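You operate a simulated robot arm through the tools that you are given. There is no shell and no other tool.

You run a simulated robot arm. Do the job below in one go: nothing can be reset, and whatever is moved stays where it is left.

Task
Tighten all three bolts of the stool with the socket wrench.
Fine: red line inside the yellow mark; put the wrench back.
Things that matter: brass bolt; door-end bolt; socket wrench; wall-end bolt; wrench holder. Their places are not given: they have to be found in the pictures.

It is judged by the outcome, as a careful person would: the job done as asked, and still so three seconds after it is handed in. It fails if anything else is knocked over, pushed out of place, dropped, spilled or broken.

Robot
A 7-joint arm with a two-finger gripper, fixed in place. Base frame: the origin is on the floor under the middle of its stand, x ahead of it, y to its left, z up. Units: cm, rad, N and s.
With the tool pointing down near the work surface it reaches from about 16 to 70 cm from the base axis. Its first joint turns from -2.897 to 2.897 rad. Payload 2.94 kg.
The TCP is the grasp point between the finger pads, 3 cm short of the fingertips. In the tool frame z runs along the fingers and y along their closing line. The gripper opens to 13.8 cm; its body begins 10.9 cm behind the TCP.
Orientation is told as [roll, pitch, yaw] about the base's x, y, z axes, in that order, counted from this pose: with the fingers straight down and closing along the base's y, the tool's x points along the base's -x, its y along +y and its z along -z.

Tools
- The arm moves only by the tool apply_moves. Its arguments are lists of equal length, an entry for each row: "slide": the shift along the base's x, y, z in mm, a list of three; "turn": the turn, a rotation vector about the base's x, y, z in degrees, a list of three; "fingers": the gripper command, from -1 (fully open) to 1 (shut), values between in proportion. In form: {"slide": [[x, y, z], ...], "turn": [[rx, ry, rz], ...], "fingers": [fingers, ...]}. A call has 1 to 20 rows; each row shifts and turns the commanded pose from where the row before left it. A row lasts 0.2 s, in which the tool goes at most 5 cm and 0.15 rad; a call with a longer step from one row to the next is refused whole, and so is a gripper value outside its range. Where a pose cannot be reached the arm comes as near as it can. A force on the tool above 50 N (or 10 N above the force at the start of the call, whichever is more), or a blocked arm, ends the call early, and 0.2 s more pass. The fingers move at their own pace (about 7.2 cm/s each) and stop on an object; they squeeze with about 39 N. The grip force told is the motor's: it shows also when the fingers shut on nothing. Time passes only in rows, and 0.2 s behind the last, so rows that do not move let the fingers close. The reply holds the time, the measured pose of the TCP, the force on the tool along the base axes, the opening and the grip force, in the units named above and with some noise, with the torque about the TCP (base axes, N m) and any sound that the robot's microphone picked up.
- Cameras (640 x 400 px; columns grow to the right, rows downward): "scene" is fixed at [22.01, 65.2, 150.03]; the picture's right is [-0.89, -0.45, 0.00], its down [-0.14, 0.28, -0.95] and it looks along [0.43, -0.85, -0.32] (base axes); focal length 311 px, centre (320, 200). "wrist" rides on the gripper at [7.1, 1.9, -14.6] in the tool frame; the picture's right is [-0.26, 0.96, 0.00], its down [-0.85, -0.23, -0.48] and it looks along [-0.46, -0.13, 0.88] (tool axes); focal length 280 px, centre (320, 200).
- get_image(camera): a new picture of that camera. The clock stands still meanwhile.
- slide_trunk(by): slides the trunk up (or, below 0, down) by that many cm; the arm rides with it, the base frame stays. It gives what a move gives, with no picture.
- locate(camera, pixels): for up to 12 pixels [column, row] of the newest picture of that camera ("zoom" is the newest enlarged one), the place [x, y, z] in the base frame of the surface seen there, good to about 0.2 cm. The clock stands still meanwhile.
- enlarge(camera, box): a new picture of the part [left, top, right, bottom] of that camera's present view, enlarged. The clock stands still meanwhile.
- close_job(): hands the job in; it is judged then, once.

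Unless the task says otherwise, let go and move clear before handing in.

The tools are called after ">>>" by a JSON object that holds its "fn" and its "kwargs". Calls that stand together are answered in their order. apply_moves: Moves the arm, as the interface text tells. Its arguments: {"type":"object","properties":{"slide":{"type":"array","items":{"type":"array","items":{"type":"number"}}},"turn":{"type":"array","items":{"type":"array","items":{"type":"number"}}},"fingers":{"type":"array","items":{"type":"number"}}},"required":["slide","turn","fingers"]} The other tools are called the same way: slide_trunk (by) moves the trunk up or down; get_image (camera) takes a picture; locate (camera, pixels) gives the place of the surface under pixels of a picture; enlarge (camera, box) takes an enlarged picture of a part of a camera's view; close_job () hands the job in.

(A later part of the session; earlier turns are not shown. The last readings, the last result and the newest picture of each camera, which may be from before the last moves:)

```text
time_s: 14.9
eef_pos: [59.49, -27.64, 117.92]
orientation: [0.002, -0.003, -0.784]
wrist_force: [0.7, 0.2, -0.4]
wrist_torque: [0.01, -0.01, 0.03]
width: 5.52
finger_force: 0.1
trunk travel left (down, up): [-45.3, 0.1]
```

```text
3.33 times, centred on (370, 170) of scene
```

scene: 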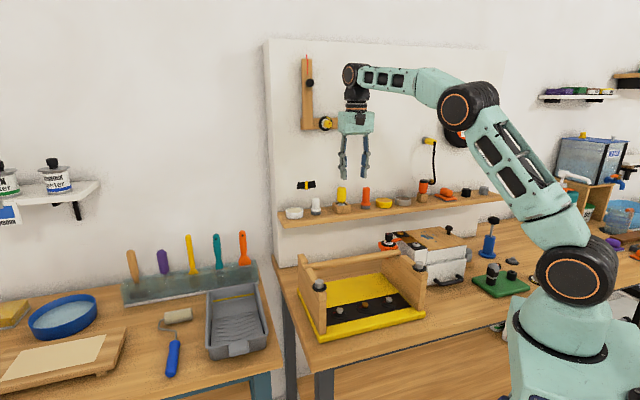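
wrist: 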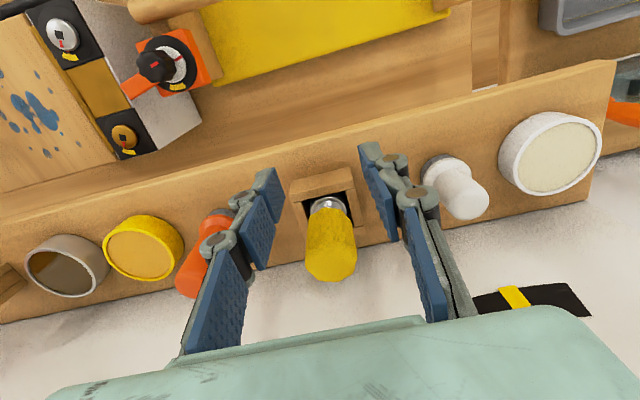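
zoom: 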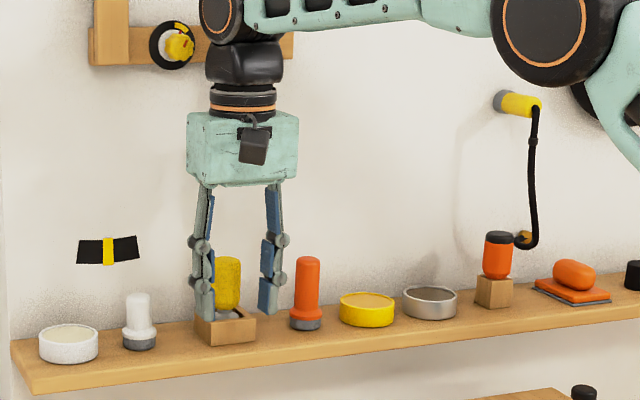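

The fingers straddle the yellow handle with clear space to the neighbours. I'll re-measure the handle once more before advancing the last 4 cm.

>>> {"fn": "locate", "kwargs": {"camera": "wrist", "pixels": [[331, 225], [331, 240], [331, 255], [309, 240], [354, 235], [330, 270], [320, 265], [345, 262], [330, 203], [313, 215], [350, 212]]}}

>>> {"fn": "enlarge", "kwargs": {"camera": "wrist", "box": [280, 160, 390, 290]}}

```text
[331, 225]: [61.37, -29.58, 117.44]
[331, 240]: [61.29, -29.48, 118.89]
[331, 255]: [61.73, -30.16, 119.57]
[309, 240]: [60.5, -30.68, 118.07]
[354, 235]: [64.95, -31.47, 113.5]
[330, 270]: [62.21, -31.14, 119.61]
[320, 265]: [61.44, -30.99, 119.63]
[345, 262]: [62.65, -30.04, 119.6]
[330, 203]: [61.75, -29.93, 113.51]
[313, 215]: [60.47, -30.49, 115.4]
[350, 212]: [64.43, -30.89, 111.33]
```

```text
3.08 times, centred on (335, 225) of wrist
```

zoom: 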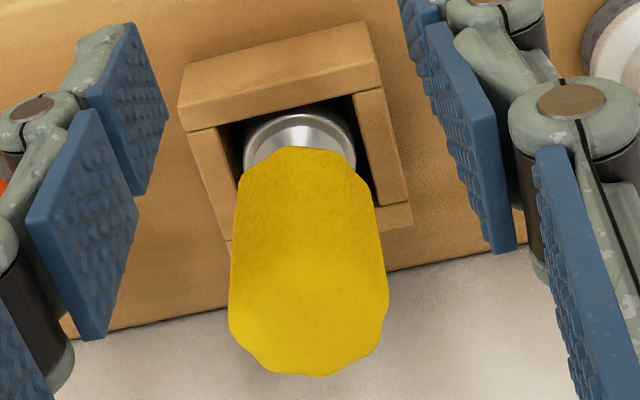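

>>> {"fn": "apply_moves", "kwargs": {"slide": [[9, -10, 0], [9, -10, 0], [9.4, -9.8, 0], [0, 0, 0], [0, 0, 0]], "turn": [[0, 0, 0], [0, 0, 0], [0, 0, 0], [0, 0, 0], [0, 0, 0]], "fingers": [0.2, 0.2, 0.2, 0.2, 0.2]}}

>>> {"fn": "get_image", "kwargs": {"camera": "wrist"}}

```text
time_s: 16.1
eef_pos: [62.01, -30.57, 117.9]
orientation: [0.004, -0.005, -0.783]
wrist_force: [0.3, 0.3, -0.7]
wrist_torque: [0.02, 0.0, -0.02]
width: 5.54
finger_force: 0.1
trunk travel left (down, up): [-45.3, 0.1]
```

```text
taken
```

wrist: 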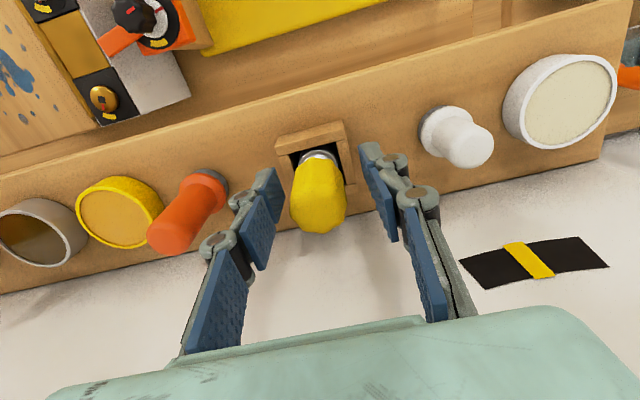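

The handle sits midway between the pads at about (319,191), and the TCP is within 2 mm of its axis. I'll nudge slightly and close the fingers.

>>> {"fn": "apply_moves", "kwargs": {"slide": [[1.5, -0.5, 0], [0, 0, 0], [0, 0, 0], [0, 0, 0], [0, 0, 0]], "turn": [[0, 0, 0], [0, 0, 0], [0, 0, 0], [0, 0, 0], [0, 0, 0]], "fingers": [0.2, 0.4, 0.6, 1, 1]}}

>>> {"fn": "get_image", "kwargs": {"camera": "wrist"}}

```text
time_s: 17.3
eef_pos: [62.15, -30.56, 118.17]
orientation: [0.001, -0.008, -0.783]
wrist_force: [-3.3, -1.8, 0.0]
wrist_torque: [-0.14, 0.15, -0.03]
width: 3.08
finger_force: 38.9
trunk travel left (down, up): [-45.3, 0.1]
```

```text
taken
```

wrist: 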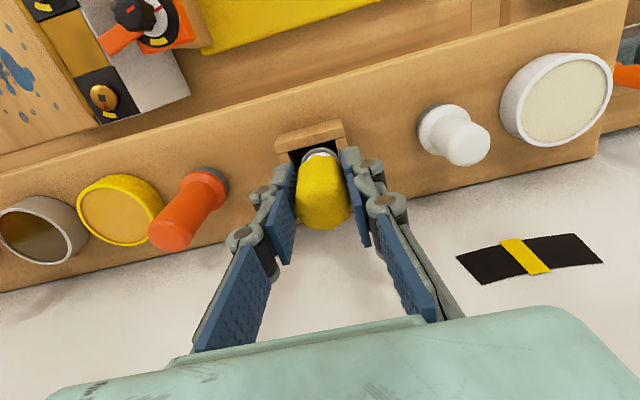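

The grip is firm at width 3.08 with 38.9 N. I'll lift straight up about 3.6 cm to clear the box rim.

>>> {"fn": "apply_moves", "kwargs": {"slide": [[0, 0, 6], [0, 0, 10], [0, 0, 10], [0, 0, 10], [0, 0, 0]], "turn": [[0, 0, 0], [0, 0, 0], [0, 0, 0], [0, 0, 0], [0, 0, 0]], "fingers": [1, 1, 1, 1, 1]}}

>>> {"fn": "get_image", "kwargs": {"camera": "wrist"}}

>>> {"fn": "enlarge", "kwargs": {"camera": "scene", "box": [290, 130, 410, 230]}}

```text
time_s: 18.5
eef_pos: [62.17, -30.8, 121.36]
orientation: [0.002, -0.002, -0.782]
wrist_force: [-0.3, 0.1, -1.4]
wrist_torque: [-0.01, 0.01, -0.02]
width: 3.08
finger_force: 38.7
trunk travel left (down, up): [-45.3, 0.1]
```

```text
taken
```

wrist: 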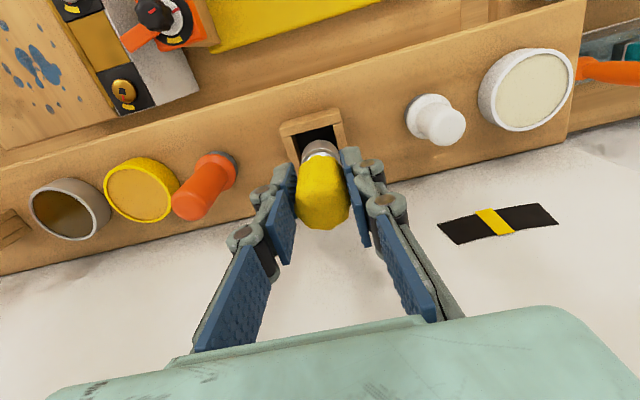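

```text
4.00 times, centred on (350, 180) of scene
```

zoom: 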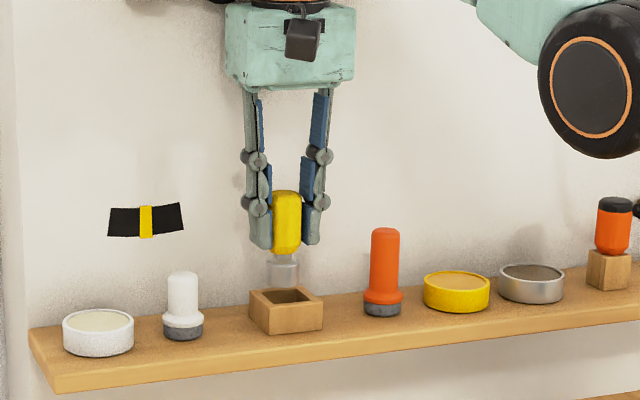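

The wrench is out, and its silver socket is visible below the handle with the box left in place. I'll rise a bit more, then retreat from the wall along -v, climbing as I go.

>>> {"fn": "apply_moves", "kwargs": {"slide": [[0, 0, 10], [-2, 2, 10], [-15, 15, 8], [-25, 25, 8], [-25, 25, 0], [-25, 25, 0], [-25, 25, 0], [0, 0, 0]], "turn": [[0, 0, 0], [0, 0, 0], [0, 0, 0], [0, 0, 0], [0, 0, 0], [0, 0, 0], [0, 0, 0], [0, 0, 0]], "fingers": [1, 1, 1, 1, 1, 1, 1, 1]}}

>>> {"fn": "get_image", "kwargs": {"camera": "wrist"}}

>>> {"fn": "enlarge", "kwargs": {"camera": "scene", "box": [290, 130, 410, 230]}}

```text
time_s: 20.3
eef_pos: [50.18, -18.74, 124.59]
orientation: [0.003, -0.005, -0.783]
wrist_force: [0.3, 0.1, -0.9]
wrist_torque: [0.04, 0.01, 0.0]
width: 3.1
finger_force: 39.0
out of reach, approached as far as the arm can: row 1
trunk travel left (down, up): [-45.3, 0.1]
```

```text
taken
```

wrist: 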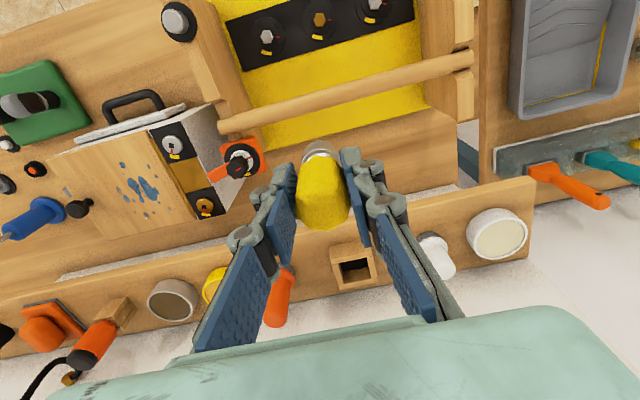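

```text
4.00 times, centred on (350, 180) of scene
```

zoom: 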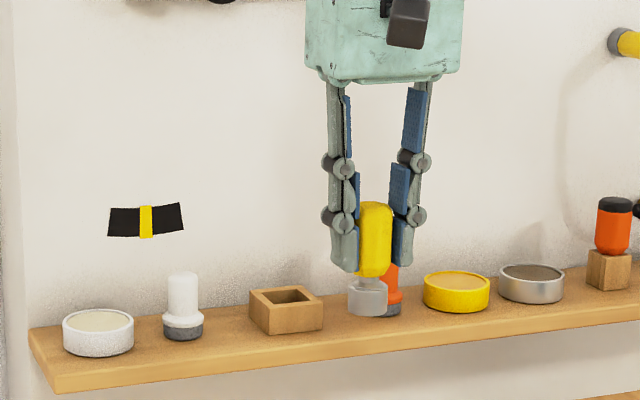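

The wrench is held upright and clear of the shelf. I'll inspect the held socket and measure the box floor, plus the bolts again from here.

>>> {"fn": "enlarge", "kwargs": {"camera": "wrist", "box": [270, 120, 380, 240]}}

>>> {"fn": "locate", "kwargs": {"camera": "zoom", "pixels": [[320, 120], [320, 160], [320, 220], [320, 290], [320, 340], [270, 120], [370, 120], [250, 280], [395, 280]]}}

>>> {"fn": "locate", "kwargs": {"camera": "wrist", "pixels": [[355, 270], [345, 252], [335, 250], [370, 248], [340, 288], [377, 284], [267, 37], [319, 20], [374, 4], [318, 150], [318, 145]]}}

```text
3.33 times, centred on (325, 180) of wrist
```

zoom: 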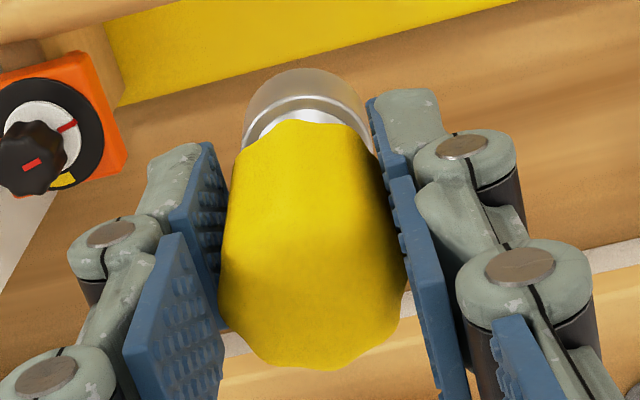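

```text
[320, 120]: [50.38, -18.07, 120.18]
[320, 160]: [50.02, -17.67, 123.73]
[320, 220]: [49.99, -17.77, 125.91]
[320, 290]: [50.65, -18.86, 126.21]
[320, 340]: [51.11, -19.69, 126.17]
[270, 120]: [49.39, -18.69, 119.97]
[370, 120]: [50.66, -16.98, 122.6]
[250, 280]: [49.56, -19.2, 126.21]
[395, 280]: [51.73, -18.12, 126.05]
```

```text
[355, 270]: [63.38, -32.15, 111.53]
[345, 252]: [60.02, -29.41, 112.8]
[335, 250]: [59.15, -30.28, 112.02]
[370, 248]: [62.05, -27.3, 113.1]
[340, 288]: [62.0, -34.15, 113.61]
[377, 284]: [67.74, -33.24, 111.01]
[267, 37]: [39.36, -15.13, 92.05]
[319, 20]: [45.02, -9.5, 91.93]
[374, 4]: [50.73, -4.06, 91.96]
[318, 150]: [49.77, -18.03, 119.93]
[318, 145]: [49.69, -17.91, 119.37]
```

The socket sits square in the grip and the bolts re-measure at about (50.7,-3.9), (44.9,-9.45) and (39.3,-15.1). The red-to-yellow move is clockwise by roughly 100°, so I'll go above the middle (brass) bolt and wind the hand counter-clockwise to leave room to turn.

>>> {"fn": "apply_moves", "kwargs": {"slide": [[-3.8, 6.6, 0], [-3.8, 6.6, 0], [-3.8, 6.6, 0], [-3.8, 6.6, 0], [-3.8, 6.6, 0], [-3.8, 6.6, 0], [-3.8, 6.6, 0], [-3.8, 6.6, -15], [-3.8, 6.6, -15], [-3.8, 6.6, -15], [-3.8, 6.6, -15], [-3.8, 6.6, -15], [-3.8, 6.6, -15], [-3.6, 7.1, -10], [0, 0, 0]], "turn": [[0, 0, 7.5], [0, 0, 7.5], [0, 0, 7.5], [0, 0, 7.5], [0, 0, 7.5], [0, 0, 7.5], [0, 0, 7.5], [0, 0, 7.5], [0, 0, 7.5], [0, 0, 7.5], [0, 0, 7.5], [0, 0, 7.5], [0, 0, 7.5], [0, 0, 7.5], [0, 0, 0]], "fingers": [1, 1, 1, 1, 1, 1, 1, 1, 1, 1, 1, 1, 1, 1, 1]}}

>>> {"fn": "get_image", "kwargs": {"camera": "wrist"}}

>>> {"fn": "get_image", "kwargs": {"camera": "scene"}}

```text
time_s: 23.5
eef_pos: [44.95, -9.47, 114.71]
orientation: [0.001, -0.004, 1.051]
wrist_force: [-0.5, 0.5, -1.0]
wrist_torque: [0.04, 0.03, -0.02]
width: 3.08
finger_force: 38.9
trunk travel left (down, up): [-45.3, 0.1]
```

```text
taken
```

wrist: 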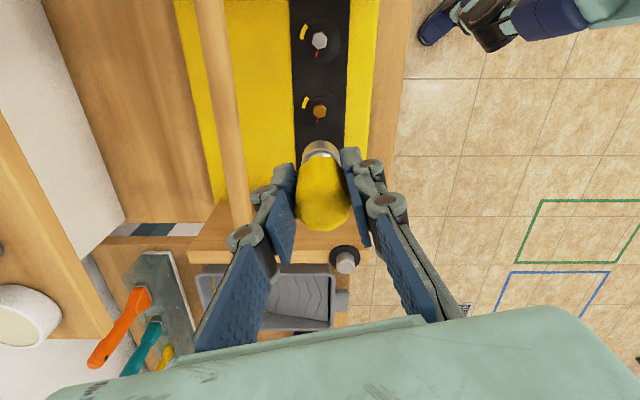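

```text
taken
```

scene: 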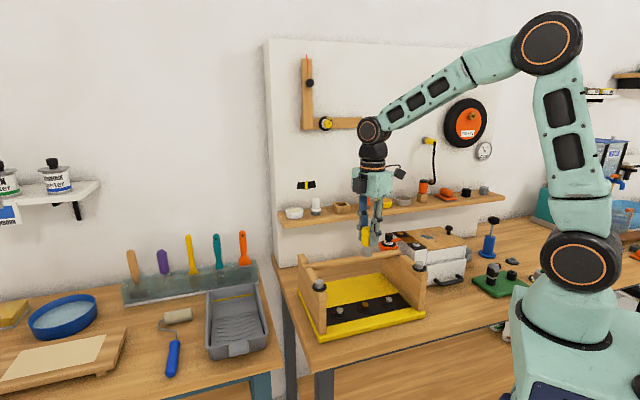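

The hand reached yaw +60° above the brass bolt, which shows at (319,111) with its yellow mark at upper left and red line below. I'll zoom in to see the hex orientation and angles.

>>> {"fn": "enlarge", "kwargs": {"camera": "wrist", "box": [280, 80, 360, 130]}}

>>> {"fn": "locate", "kwargs": {"camera": "zoom", "pixels": [[310, 240], [255, 240], [370, 250], [315, 290], [310, 195], [308, 324], [210, 180], [200, 160], [222, 200], [310, 325], [320, 240]]}}

>>> {"fn": "enlarge", "kwargs": {"camera": "wrist", "box": [280, 15, 360, 65]}}

```text
8.00 times, centred on (320, 105) of wrist
```

zoom: 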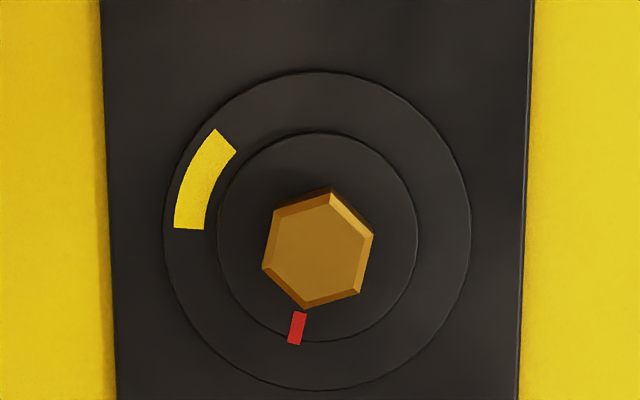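

```text
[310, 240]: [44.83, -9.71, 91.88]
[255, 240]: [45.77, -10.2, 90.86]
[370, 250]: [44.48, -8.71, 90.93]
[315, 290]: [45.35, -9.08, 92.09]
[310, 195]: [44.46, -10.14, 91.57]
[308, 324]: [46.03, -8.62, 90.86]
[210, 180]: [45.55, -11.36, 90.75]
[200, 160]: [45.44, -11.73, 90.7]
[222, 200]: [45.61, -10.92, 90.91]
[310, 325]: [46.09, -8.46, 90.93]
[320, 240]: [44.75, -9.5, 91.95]
```

```text
8.00 times, centred on (320, 40) of wrist
```

zoom: 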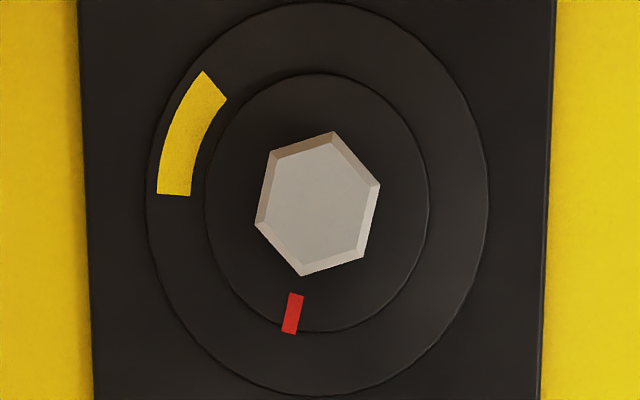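

Each bolt head stands about 1 cm proud of its disc (z 90.9 to 91.95), with a hex vertex in line with the red line. Red must turn about 99° clockwise to the centre of the yellow, which spans -45° to -90° in base angle. I'll locate the ring edges to get the exact bolt axis and the socket's offset.

>>> {"fn": "enlarge", "kwargs": {"camera": "wrist", "box": [280, 80, 360, 130]}}

>>> {"fn": "locate", "kwargs": {"camera": "zoom", "pixels": [[224, 237], [412, 237], [318, 137], [318, 337], [168, 231], [466, 231], [316, 76], [316, 386], [108, 200], [528, 200]]}}

>>> {"fn": "enlarge", "kwargs": {"camera": "wrist", "box": [270, 120, 370, 240]}}

>>> {"fn": "locate", "kwargs": {"camera": "zoom", "pixels": [[320, 90], [320, 105], [262, 130], [365, 140], [320, 250], [320, 340], [235, 300], [400, 300], [320, 180]]}}

```text
8.00 times, centred on (320, 105) of wrist
```

zoom: 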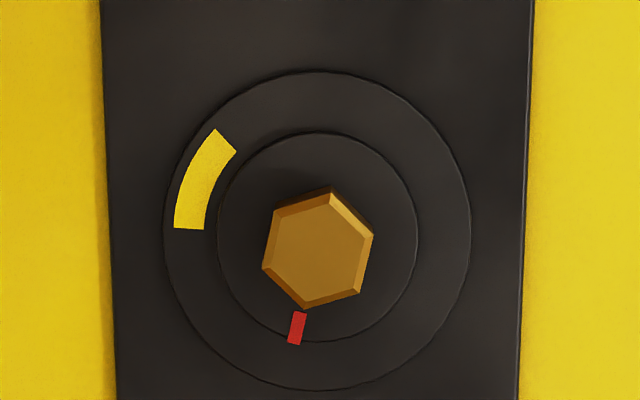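

```text
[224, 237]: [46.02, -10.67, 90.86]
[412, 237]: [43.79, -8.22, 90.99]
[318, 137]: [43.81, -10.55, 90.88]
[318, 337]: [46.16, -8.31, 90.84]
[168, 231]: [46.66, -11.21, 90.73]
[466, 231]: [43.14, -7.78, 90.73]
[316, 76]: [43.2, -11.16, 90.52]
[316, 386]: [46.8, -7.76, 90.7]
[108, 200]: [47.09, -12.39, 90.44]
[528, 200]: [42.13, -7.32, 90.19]
```

```text
3.33 times, centred on (320, 180) of wrist
```

zoom: 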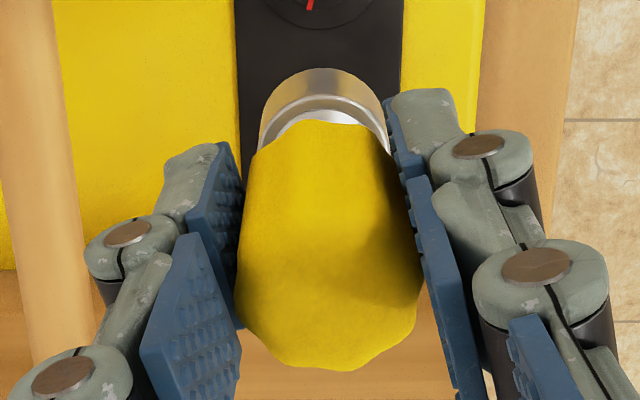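

```text
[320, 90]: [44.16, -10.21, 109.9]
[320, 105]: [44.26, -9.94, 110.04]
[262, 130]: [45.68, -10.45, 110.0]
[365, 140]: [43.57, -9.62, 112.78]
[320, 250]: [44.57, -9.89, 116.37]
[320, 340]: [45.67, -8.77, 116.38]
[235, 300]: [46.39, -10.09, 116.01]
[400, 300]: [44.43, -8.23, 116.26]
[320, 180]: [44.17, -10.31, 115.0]
```

The brass bolt's axis comes out at (44.95,-9.46), matching the TCP. I'll check how far the socket's lower end hangs below the TCP using the scene camera.

>>> {"fn": "enlarge", "kwargs": {"camera": "scene", "box": [330, 190, 410, 260]}}

>>> {"fn": "locate", "kwargs": {"camera": "scene", "pixels": [[366, 228], [366, 235], [366, 240], [366, 244], [366, 247], [365, 250], [365, 252], [371, 247], [361, 247]]}}

```text
5.71 times, centred on (370, 225) of scene
```

zoom: 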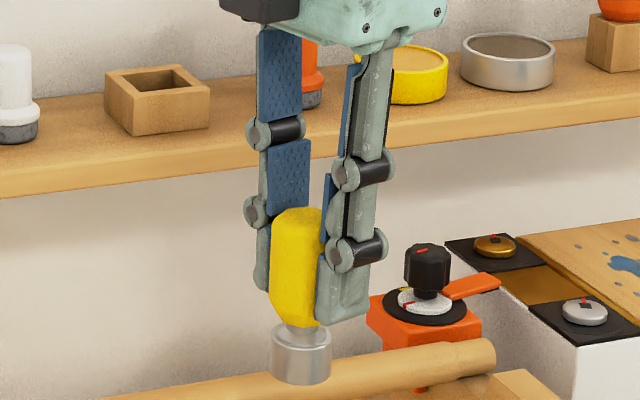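

```text
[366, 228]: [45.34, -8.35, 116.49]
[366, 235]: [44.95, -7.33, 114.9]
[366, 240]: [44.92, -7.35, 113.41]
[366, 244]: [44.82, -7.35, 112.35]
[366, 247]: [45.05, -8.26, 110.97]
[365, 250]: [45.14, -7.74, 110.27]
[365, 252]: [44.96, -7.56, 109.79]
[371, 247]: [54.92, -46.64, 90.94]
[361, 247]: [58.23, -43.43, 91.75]
```

>>> {"fn": "locate", "kwargs": {"camera": "scene", "pixels": [[366, 252], [366, 253], [366, 254], [366, 255], [366, 256], [366, 257], [366, 258], [363, 253], [370, 253]]}}

```text
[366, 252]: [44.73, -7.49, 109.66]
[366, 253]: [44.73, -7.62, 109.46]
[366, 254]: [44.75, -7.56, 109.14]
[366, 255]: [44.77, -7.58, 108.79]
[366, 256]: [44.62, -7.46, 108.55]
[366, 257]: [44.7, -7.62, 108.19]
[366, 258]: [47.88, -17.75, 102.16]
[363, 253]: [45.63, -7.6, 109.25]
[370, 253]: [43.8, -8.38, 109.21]
```

The socket's lower end hangs about 6.6 cm below the TCP. Pixel geometry puts the wrench axis about 0.4 cm off the TCP toward tool -x, so I'll shift by (-2.1,-3.5) mm and lower to just above the brass bolt.

>>> {"fn": "apply_moves", "kwargs": {"slide": [[-2.1, -3.5, -20], [0, 0, -40], [0, 0, -40], [0, 0, -30], [0, 0, -17], [0, 0, 0]], "turn": [[0, 0, 0], [0, 0, 0], [0, 0, 0], [0, 0, 0], [0, 0, 0], [0, 0, 0]], "fingers": [1, 1, 1, 1, 1, 1]}}

>>> {"fn": "get_image", "kwargs": {"camera": "wrist"}}

>>> {"fn": "enlarge", "kwargs": {"camera": "scene", "box": [320, 240, 420, 320]}}

```text
time_s: 24.9
eef_pos: [44.66, -9.97, 100.1]
orientation: [0.0, -0.003, 1.047]
wrist_force: [0.8, -0.6, -1.6]
wrist_torque: [0.01, -0.01, -0.02]
width: 3.06
finger_force: 38.9
trunk travel left (down, up): [-45.3, 0.1]
```

```text
taken
```

wrist: 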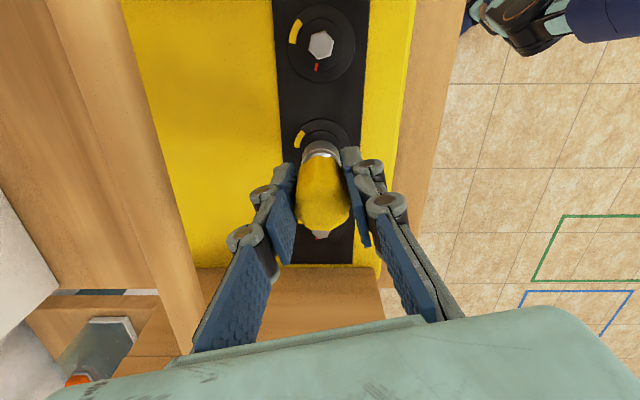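

```text
5.00 times, centred on (370, 280) of scene
```

zoom: 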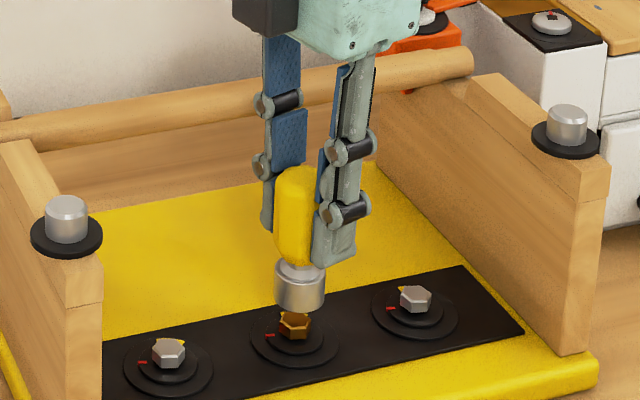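

The socket is hovering just over the brass bolt. I'll zoom from both cameras to fine-tune the lateral alignment.

>>> {"fn": "enlarge", "kwargs": {"camera": "scene", "box": [345, 280, 385, 305]}}

>>> {"fn": "locate", "kwargs": {"camera": "zoom", "pixels": [[300, 200], [325, 100], [245, 140], [400, 140], [240, 300], [400, 300], [310, 290]]}}

>>> {"fn": "enlarge", "kwargs": {"camera": "wrist", "box": [280, 100, 360, 160]}}

>>> {"fn": "enlarge", "kwargs": {"camera": "wrist", "box": [280, 210, 360, 260]}}

```text
16.00 times, centred on (365, 292) of scene
```

zoom: 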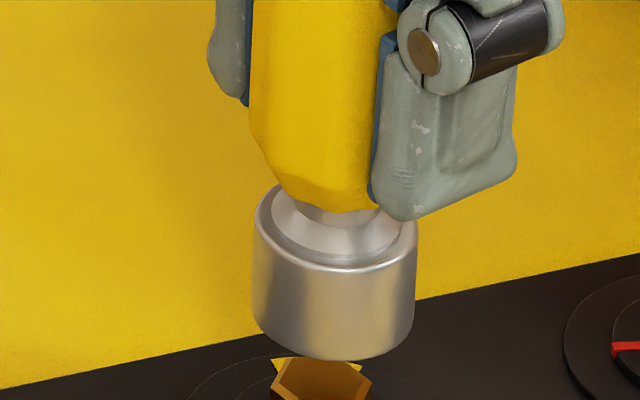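

```text
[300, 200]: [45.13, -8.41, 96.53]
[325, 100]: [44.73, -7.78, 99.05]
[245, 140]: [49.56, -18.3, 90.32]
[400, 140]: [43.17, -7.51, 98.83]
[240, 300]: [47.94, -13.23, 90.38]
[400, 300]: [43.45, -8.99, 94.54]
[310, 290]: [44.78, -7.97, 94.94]
```

```text
6.67 times, centred on (320, 130) of wrist
```

zoom: 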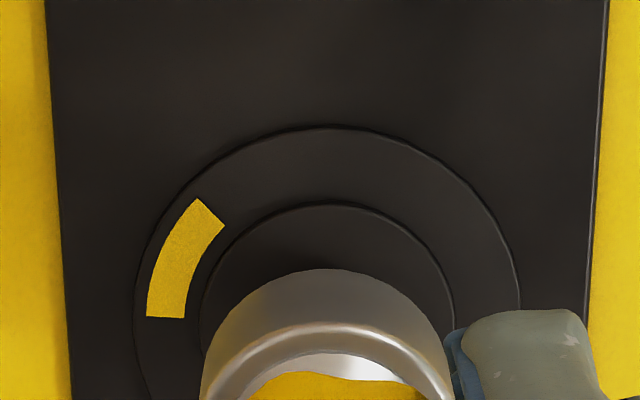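

```text
8.00 times, centred on (320, 235) of wrist
```

zoom: 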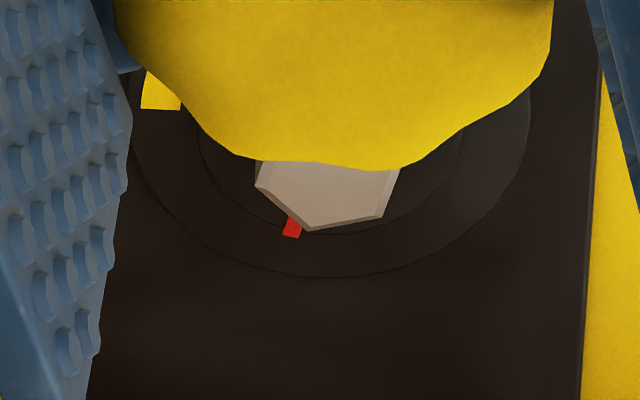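

The rings and the socket agree to about 1 mm in both views. I'll lower gently toward the bolt top and watch the force.

>>> {"fn": "apply_moves", "kwargs": {"slide": [[1, 0.5, -4], [0, 0, -4], [0, 0, -4], [0, 0, -3], [0, 0, 0]], "turn": [[0, 0, 0], [0, 0, 0], [0, 0, 0], [0, 0, 0], [0, 0, 0]], "fingers": [1, 1, 1, 1, 1]}}

```text
time_s: 26.1
eef_pos: [44.85, -9.84, 98.61]
orientation: [0.001, -0.003, 1.048]
wrist_force: [-0.7, 0.1, -1.0]
wrist_torque: [-0.01, 0.07, 0.0]
width: 3.06
finger_force: 39.0
trunk travel left (down, up): [-45.3, 0.1]
```

No contact yet at z=98.6. I'll continue down in small steps.

>>> {"fn": "apply_moves", "kwargs": {"slide": [[0, 0, -2], [0, 0, -2], [0, 0, -2], [0, 0, 0]], "turn": [[0, 0, 0], [0, 0, 0], [0, 0, 0], [0, 0, 0]], "fingers": [1, 1, 1, 1]}}

>>> {"fn": "enlarge", "kwargs": {"camera": "scene", "box": [345, 285, 385, 310]}}

```text
time_s: 27.1
eef_pos: [44.89, -9.86, 97.95]
orientation: [0.002, -0.003, 1.049]
wrist_force: [0.2, 0.1, -1.6]
wrist_torque: [0.0, 0.04, 0.03]
width: 3.06
finger_force: 38.9
trunk travel left (down, up): [-45.3, 0.1]
```

```text
16.00 times, centred on (365, 298) of scene
```

zoom: 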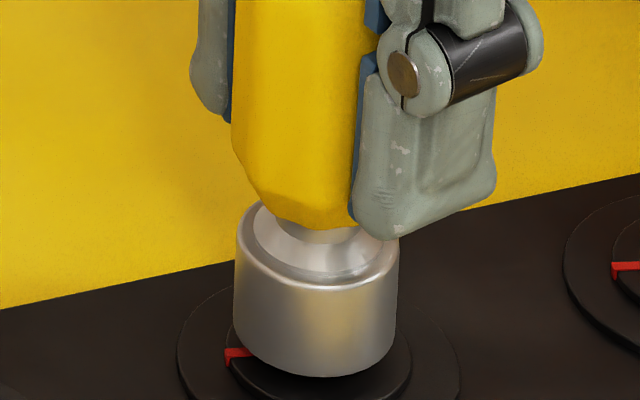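

The socket now hides the bolt head and no force has built up, so it appears to be sliding over. I'll keep lowering in 2 mm steps.

>>> {"fn": "apply_moves", "kwargs": {"slide": [[0, 0, -2], [0, 0, -2], [0, 0, -2], [0, 0, 0]], "turn": [[0, 0, 0], [0, 0, 0], [0, 0, 0], [0, 0, 0]], "fingers": [1, 1, 1, 1]}}

>>> {"fn": "enlarge", "kwargs": {"camera": "scene", "box": [345, 285, 385, 310]}}

```text
time_s: 28.1
eef_pos: [44.61, -9.86, 97.75]
orientation: [0.0, -0.004, 1.048]
wrist_force: [-8.3, -1.5, 17.5]
wrist_torque: [0.01, 0.51, 0.08]
width: 3.07
finger_force: 39.3
trunk travel left (down, up): [-45.3, 0.1]
```

```text
16.00 times, centred on (365, 298) of scene
```

zoom: 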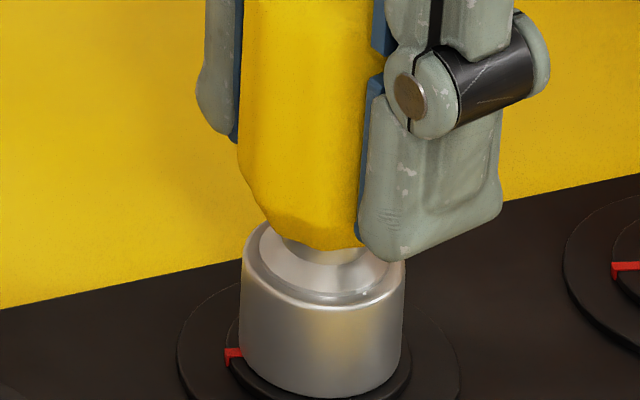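

Contact came at z≈97.7 with 17.5 N up and -8.3 N in x. That is well below where a blocked socket would stop (~98.5), so it looks seated. I'll relieve the side load and part of the press, then re-read.

>>> {"fn": "apply_moves", "kwargs": {"slide": [[-1.5, 0, 1.5], [-0.5, 0, 0], [0, 0, 0]], "turn": [[0, 0, 0], [0, 0, 0], [0, 0, 0]], "fingers": [1, 1, 1]}}

>>> {"fn": "enlarge", "kwargs": {"camera": "wrist", "box": [270, 100, 370, 170]}}

```text
time_s: 28.9
eef_pos: [44.75, -9.85, 97.61]
orientation: [0.0, -0.005, 1.048]
wrist_force: [-0.8, -4.7, 1.3]
wrist_torque: [-0.18, -0.09, 0.02]
width: 3.09
finger_force: 38.9
trunk travel left (down, up): [-45.3, 0.1]
```

```text
5.71 times, centred on (320, 135) of wrist
```

zoom: 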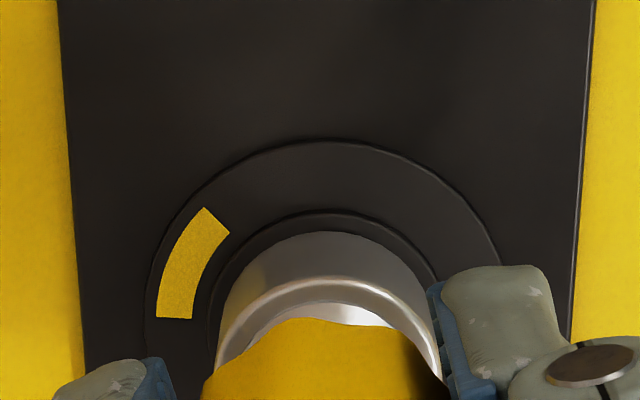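

Side force is now small and only in y, confirming the socket is captured by the bolt. I'll ease -0.8 mm in y and try a first 15° clockwise turn, moving the TCP around the bolt axis to suit.

>>> {"fn": "apply_moves", "kwargs": {"slide": [[0, -0.8, 0], [-0.48, 0.3, 0], [-0.44, 0.36, 0], [0, 0, 0]], "turn": [[0, 0, 0], [0, 0, -7.5], [0, 0, -7.5], [0, 0, 0]], "fingers": [1, 1, 1, 1]}}

>>> {"fn": "enlarge", "kwargs": {"camera": "scene", "box": [345, 285, 385, 310]}}

```text
time_s: 29.9
eef_pos: [44.6, -9.82, 97.54]
orientation: [-0.001, -0.004, 0.789]
wrist_force: [3.2, 4.3, 7.4]
wrist_torque: [0.28, -0.12, 0.0]
width: 3.03
finger_force: 38.9
trunk travel left (down, up): [-45.3, 0.1]
```

```text
16.00 times, centred on (365, 298) of scene
```

zoom: 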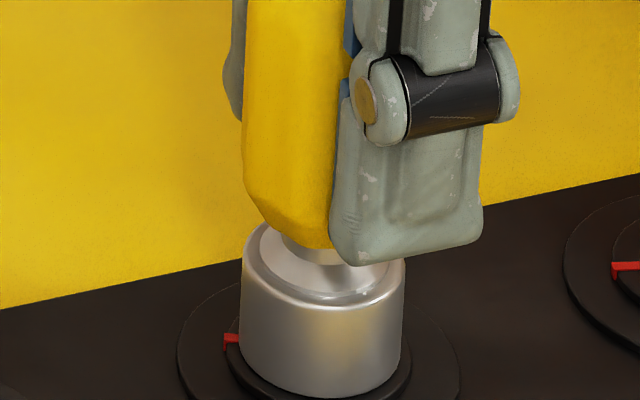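

The red line moved clockwise from zoom (235,356) to (232,342), so the socket is engaged and the bolt is turning. I'll continue the turn, still moving the TCP around the bolt axis.

>>> {"fn": "apply_moves", "kwargs": {"slide": [[0.1, 0.8, 0.4], [-0.33, 0.46, 0], [-0.27, 0.5, 0], [-0.2, 0.53, 0], [-0.13, 0.55, 0], [-0.06, 0.56, 0], [0, 0, 0]], "turn": [[0, 0, -7.5], [0, 0, -7.5], [0, 0, -7.5], [0, 0, -7.5], [0, 0, -7.5], [0, 0, -7.5], [0, 0, 0]], "fingers": [1, 1, 1, 1, 1, 1, 1]}}

>>> {"fn": "enlarge", "kwargs": {"camera": "scene", "box": [345, 285, 385, 310]}}

>>> {"fn": "get_image", "kwargs": {"camera": "wrist"}}

```text
time_s: 31.5
eef_pos: [44.38, -9.4, 97.68]
orientation: [0.002, -0.001, 0.001]
wrist_force: [1.1, 0.1, -1.3]
wrist_torque: [0.02, 0.02, -0.04]
width: 3.05
finger_force: 39.2
trunk travel left (down, up): [-45.3, 0.1]
```

```text
16.00 times, centred on (365, 298) of scene
```

zoom: 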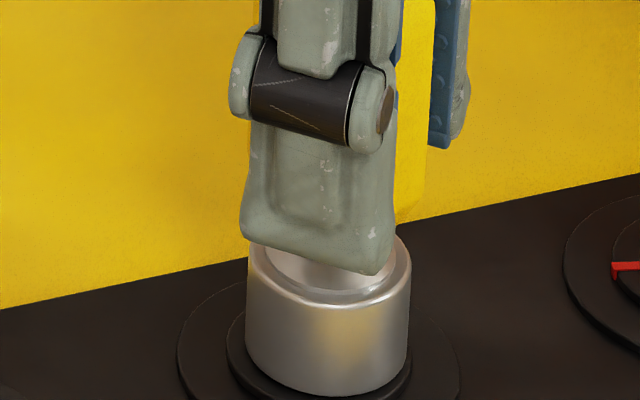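

```text
taken
```

wrist: 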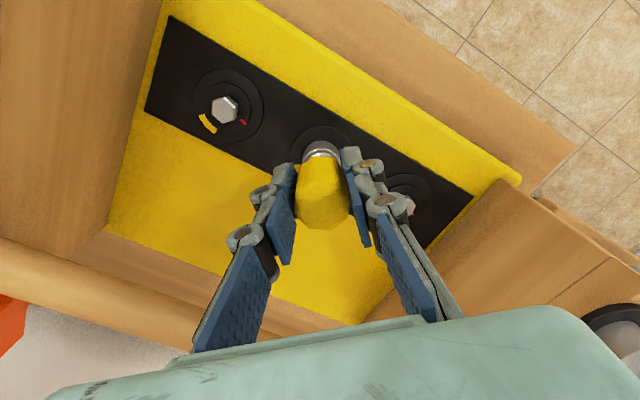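

60° is done with hardly any load, and yaw is now 0. I'll finish with about 42° more clockwise to bring the line to the middle of the yellow.

>>> {"fn": "apply_moves", "kwargs": {"slide": [[0.02, 0.56, 0], [0.09, 0.56, 0], [0.16, 0.54, 0], [0.23, 0.51, 0], [0.29, 0.48, 0], [0.16, 0.25, 0], [0, 0, 0]], "turn": [[0, 0, -7.5], [0, 0, -7.5], [0, 0, -7.5], [0, 0, -7.5], [0, 0, -7.5], [0, 0, -4], [0, 0, 0]], "fingers": [1, 1, 1, 1, 1, 1, 1]}}

>>> {"fn": "get_image", "kwargs": {"camera": "wrist"}}

>>> {"fn": "enlarge", "kwargs": {"camera": "wrist", "box": [260, 90, 380, 170]}}

```text
time_s: 33.1
eef_pos: [44.64, -9.3, 97.61]
orientation: [0.002, -0.004, -0.726]
wrist_force: [0.2, -0.1, -0.6]
wrist_torque: [0.0, 0.01, 0.03]
width: 3.08
finger_force: 38.7
trunk travel left (down, up): [-45.3, 0.1]
```

```text
taken
```

wrist: 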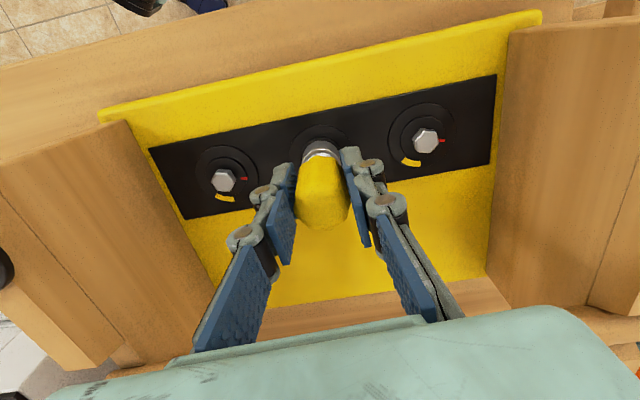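

```text
5.00 times, centred on (320, 130) of wrist
```

zoom: 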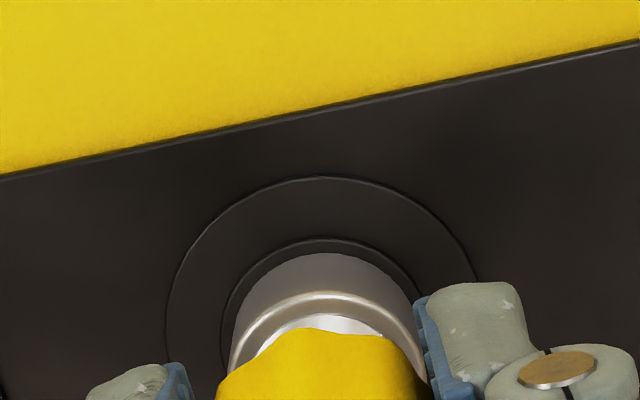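

The turn is complete at yaw -0.73 with almost no load. I'll lift the socket straight off and look at the brass bolt's red line.

>>> {"fn": "apply_moves", "kwargs": {"slide": [[0, 0, 5], [0, 0, 10], [0, 0, 20], [0, 0, 25], [0, 0, 0]], "turn": [[0, 0, 0], [0, 0, 0], [0, 0, 0], [0, 0, 0], [0, 0, 0]], "fingers": [1, 1, 1, 1, 1]}}

>>> {"fn": "get_image", "kwargs": {"camera": "wrist"}}

>>> {"fn": "enlarge", "kwargs": {"camera": "scene", "box": [325, 285, 405, 325]}}

```text
time_s: 34.3
eef_pos: [44.48, -9.3, 103.75]
orientation: [0.001, -0.004, -0.721]
wrist_force: [0.4, -0.1, -0.8]
wrist_torque: [0.0, -0.02, -0.02]
width: 3.04
finger_force: 39.3
trunk travel left (down, up): [-45.3, 0.1]
```

```text
taken
```

wrist: 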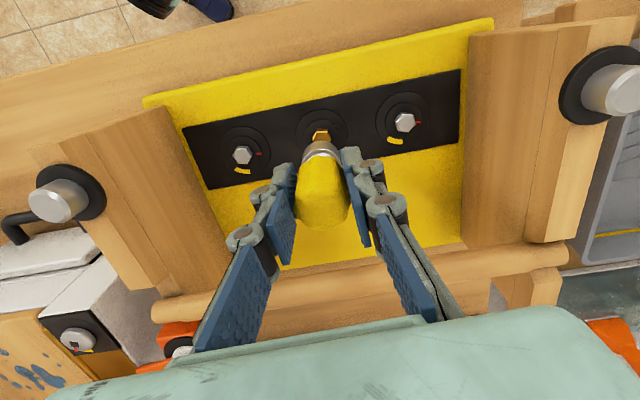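

```text
8.00 times, centred on (365, 305) of scene
```

zoom: 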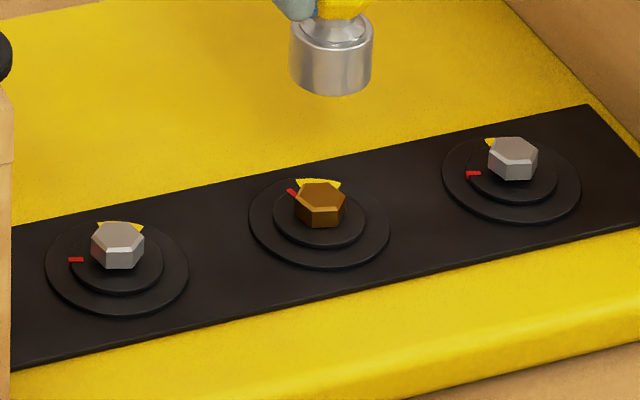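

In the scene zoom the brass red line at (292,193) sits just short of the yellow mark that starts at (297,180). I'll look closely from the wrist camera to measure the shortfall.

>>> {"fn": "enlarge", "kwargs": {"camera": "wrist", "box": [290, 100, 370, 150]}}

>>> {"fn": "enlarge", "kwargs": {"camera": "scene", "box": [350, 290, 382, 310]}}

>>> {"fn": "locate", "kwargs": {"camera": "zoom", "pixels": [[200, 180], [195, 170], [210, 192], [240, 130], [400, 145], [320, 200], [150, 250], [500, 250]]}}

```text
8.00 times, centred on (330, 125) of wrist
```

zoom: 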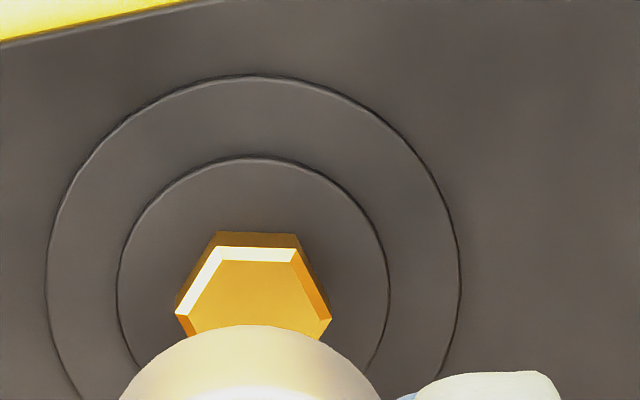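

```text
16.00 times, centred on (366, 300) of scene
```

zoom: 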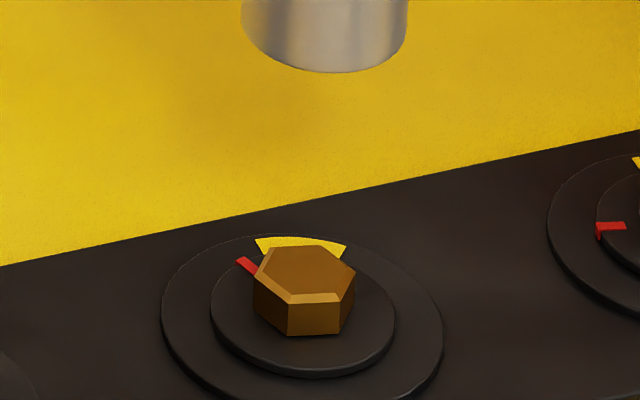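

```text
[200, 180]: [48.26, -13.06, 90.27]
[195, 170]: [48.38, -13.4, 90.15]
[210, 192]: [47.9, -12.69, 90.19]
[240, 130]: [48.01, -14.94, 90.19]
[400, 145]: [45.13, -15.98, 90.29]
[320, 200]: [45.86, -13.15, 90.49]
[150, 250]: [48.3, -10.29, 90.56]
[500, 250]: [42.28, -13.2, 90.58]
```

>>> {"fn": "enlarge", "kwargs": {"camera": "scene", "box": [350, 290, 382, 310]}}

>>> {"fn": "locate", "kwargs": {"camera": "zoom", "pixels": [[243, 262], [248, 266], [253, 271], [262, 245], [300, 241], [340, 249], [215, 310], [390, 310], [302, 370], [166, 310], [438, 320]]}}

```text
16.00 times, centred on (366, 300) of scene
```

zoom: 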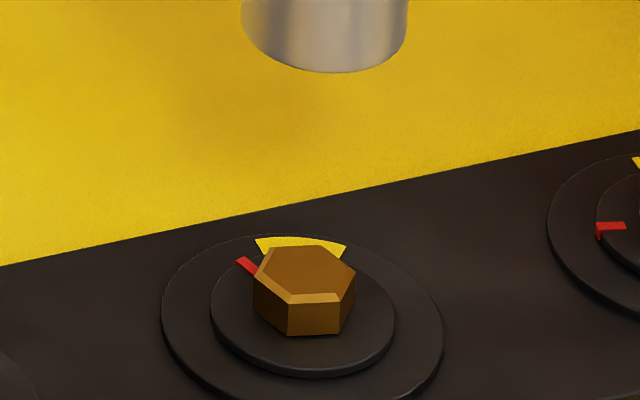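

```text
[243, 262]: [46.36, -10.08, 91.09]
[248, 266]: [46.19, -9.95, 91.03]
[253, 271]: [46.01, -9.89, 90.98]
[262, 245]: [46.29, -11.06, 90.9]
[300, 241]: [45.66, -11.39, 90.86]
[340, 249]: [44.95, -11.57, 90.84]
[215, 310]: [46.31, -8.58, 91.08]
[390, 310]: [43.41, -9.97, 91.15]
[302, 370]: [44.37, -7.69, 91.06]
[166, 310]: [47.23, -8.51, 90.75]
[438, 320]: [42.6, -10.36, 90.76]
```

The brass line stands at about -26°, having turned only ~58° of the 103° commanded. A 45° loss matches the eight-lobed handle slipping one lobe in the grip at speed, with the residual torque near zero. I'll wind back 120° (two hex steps), re-seat where the camera can see the line, and turn more slowly.

>>> {"fn": "apply_moves", "kwargs": {"slide": [[0.17, -0.44, 0], [0.17, -0.44, 0], [0.17, -0.44, 0], [0.17, -0.44, 0], [0.17, -0.44, 0], [0.17, -0.44, 0], [0.17, -0.44, 0], [0.17, -0.44, 0], [0.17, -0.44, 0], [0.17, -0.44, 0], [0.17, -0.44, 0], [0.17, -0.44, 0], [0.17, -0.44, 0], [0.17, -0.44, 0], [0.17, -0.44, 0], [0, 0, 0]], "turn": [[0, 0, 8], [0, 0, 8], [0, 0, 8], [0, 0, 8], [0, 0, 8], [0, 0, 8], [0, 0, 8], [0, 0, 8], [0, 0, 8], [0, 0, 8], [0, 0, 8], [0, 0, 8], [0, 0, 8], [0, 0, 8], [0, 0, 8], [0, 0, 0]], "fingers": [1, 1, 1, 1, 1, 1, 1, 1, 1, 1, 1, 1, 1, 1, 1, 1]}}

>>> {"fn": "get_image", "kwargs": {"camera": "wrist"}}

>>> {"fn": "enlarge", "kwargs": {"camera": "scene", "box": [345, 270, 385, 310]}}

```text
time_s: 37.7
eef_pos: [44.84, -9.92, 103.85]
orientation: [0.002, -0.004, 1.372]
wrist_force: [-0.1, -0.6, -1.3]
wrist_torque: [0.01, -0.03, 0.01]
width: 3.09
finger_force: 38.8
trunk travel left (down, up): [-45.3, 0.1]
```

```text
taken
```

wrist: 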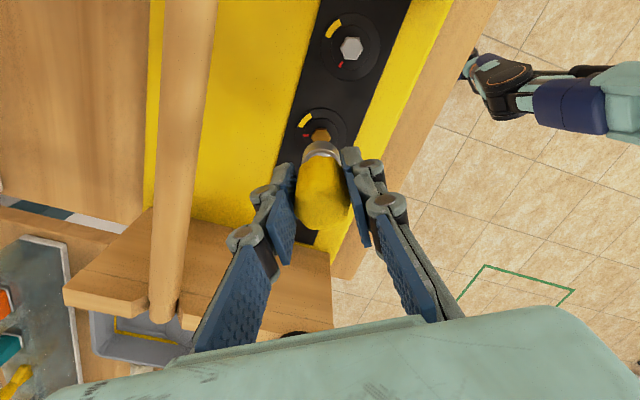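

```text
10.00 times, centred on (365, 290) of scene
```

zoom: 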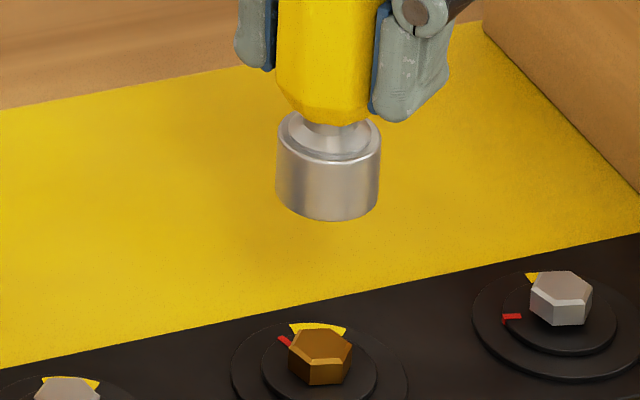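

>>> {"fn": "enlarge", "kwargs": {"camera": "wrist", "box": [280, 95, 360, 165]}}

>>> {"fn": "locate", "kwargs": {"camera": "wrist", "pixels": [[304, 136], [320, 135], [306, 121], [291, 128], [348, 128], [318, 110], [318, 150], [350, 62], [341, 62]]}}

```text
5.71 times, centred on (320, 130) of wrist
```

zoom: 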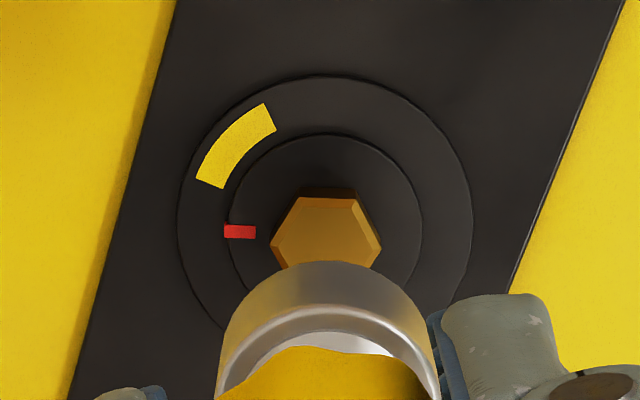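

```text
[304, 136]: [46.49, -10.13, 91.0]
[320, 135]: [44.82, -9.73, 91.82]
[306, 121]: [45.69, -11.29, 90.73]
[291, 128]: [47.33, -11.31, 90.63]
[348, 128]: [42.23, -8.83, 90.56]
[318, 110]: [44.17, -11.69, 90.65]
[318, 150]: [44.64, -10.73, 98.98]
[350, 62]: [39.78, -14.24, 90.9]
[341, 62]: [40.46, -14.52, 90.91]
```

From here the red line at zoom (240,231) is clearly about 45° short of mid-yellow. The rings and the socket line up, so I'll lower onto the bolt again gently.

>>> {"fn": "apply_moves", "kwargs": {"slide": [[0, 0, -20], [0, 0, -20], [0, 0, -8], [0, 0, -4], [0, 0, -3], [0, 0, -2], [0, 0, -2], [0, 0, 0]], "turn": [[0, 0, 0], [0, 0, 0], [0, 0, 0], [0, 0, 0], [0, 0, 0], [0, 0, 0], [0, 0, 0], [0, 0, 0]], "fingers": [1, 1, 1, 1, 1, 1, 1, 1]}}

>>> {"fn": "enlarge", "kwargs": {"camera": "scene", "box": [345, 285, 385, 310]}}

>>> {"fn": "enlarge", "kwargs": {"camera": "wrist", "box": [280, 95, 360, 165]}}

```text
time_s: 39.5
eef_pos: [44.89, -9.68, 97.7]
orientation: [0.002, -0.002, 1.371]
wrist_force: [0.4, -0.3, -1.3]
wrist_torque: [-0.01, -0.03, 0.01]
width: 3.08
finger_force: 39.0
trunk travel left (down, up): [-45.3, 0.1]
```

```text
16.00 times, centred on (365, 298) of scene
```

zoom: 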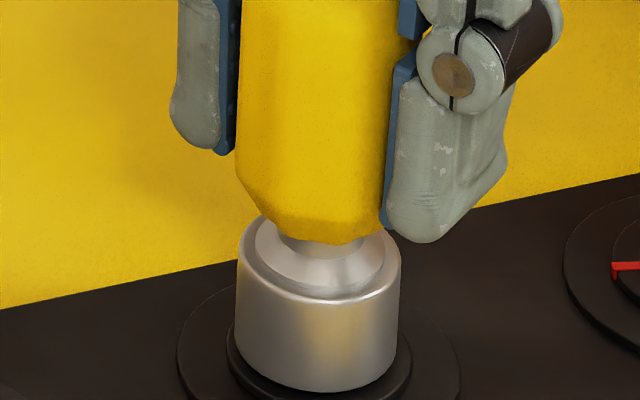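

```text
5.71 times, centred on (320, 130) of wrist
```

zoom: 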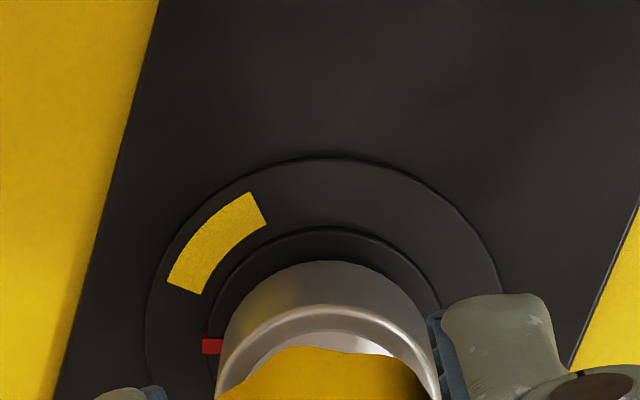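

The socket slid down to z=97.7 without resistance, and the red line is still visible at zoom (212,346). I'll turn slowly at 2.5° per row for 20° and compare.

>>> {"fn": "apply_moves", "kwargs": {"slide": [[-0.18, 0.03, 0], [-0.18, 0.04, 0], [-0.18, 0.05, 0], [-0.18, 0.06, 0], [-0.18, 0.06, 0], [-0.17, 0.07, 0], [-0.17, 0.08, 0], [-0.17, 0.09, 0], [0, 0, 0]], "turn": [[0, 0, -2.5], [0, 0, -2.5], [0, 0, -2.5], [0, 0, -2.5], [0, 0, -2.5], [0, 0, -2.5], [0, 0, -2.5], [0, 0, -2.5], [0, 0, 0]], "fingers": [1, 1, 1, 1, 1, 1, 1, 1, 1]}}

>>> {"fn": "enlarge", "kwargs": {"camera": "wrist", "box": [280, 95, 360, 165]}}

>>> {"fn": "get_image", "kwargs": {"camera": "wrist"}}

```text
time_s: 41.5
eef_pos: [44.71, -9.72, 97.72]
orientation: [0.0, -0.004, 1.023]
wrist_force: [0.7, -0.1, -1.2]
wrist_torque: [-0.03, -0.02, 0.02]
width: 3.09
finger_force: 39.0
trunk travel left (down, up): [-45.3, 0.1]
```

```text
5.71 times, centred on (320, 130) of wrist
```

zoom: 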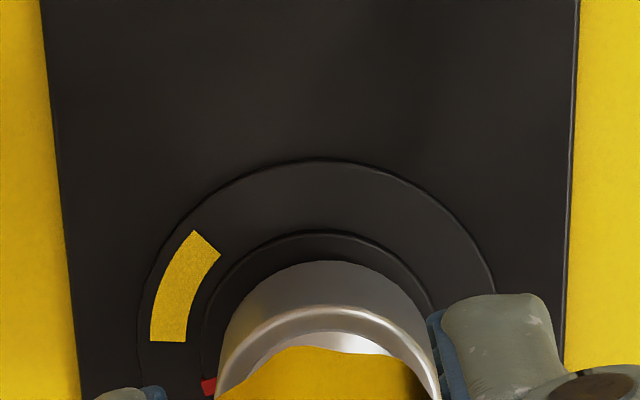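

```text
taken
```

wrist: 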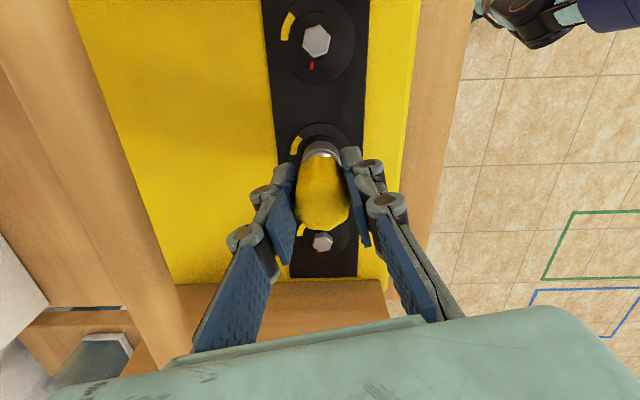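

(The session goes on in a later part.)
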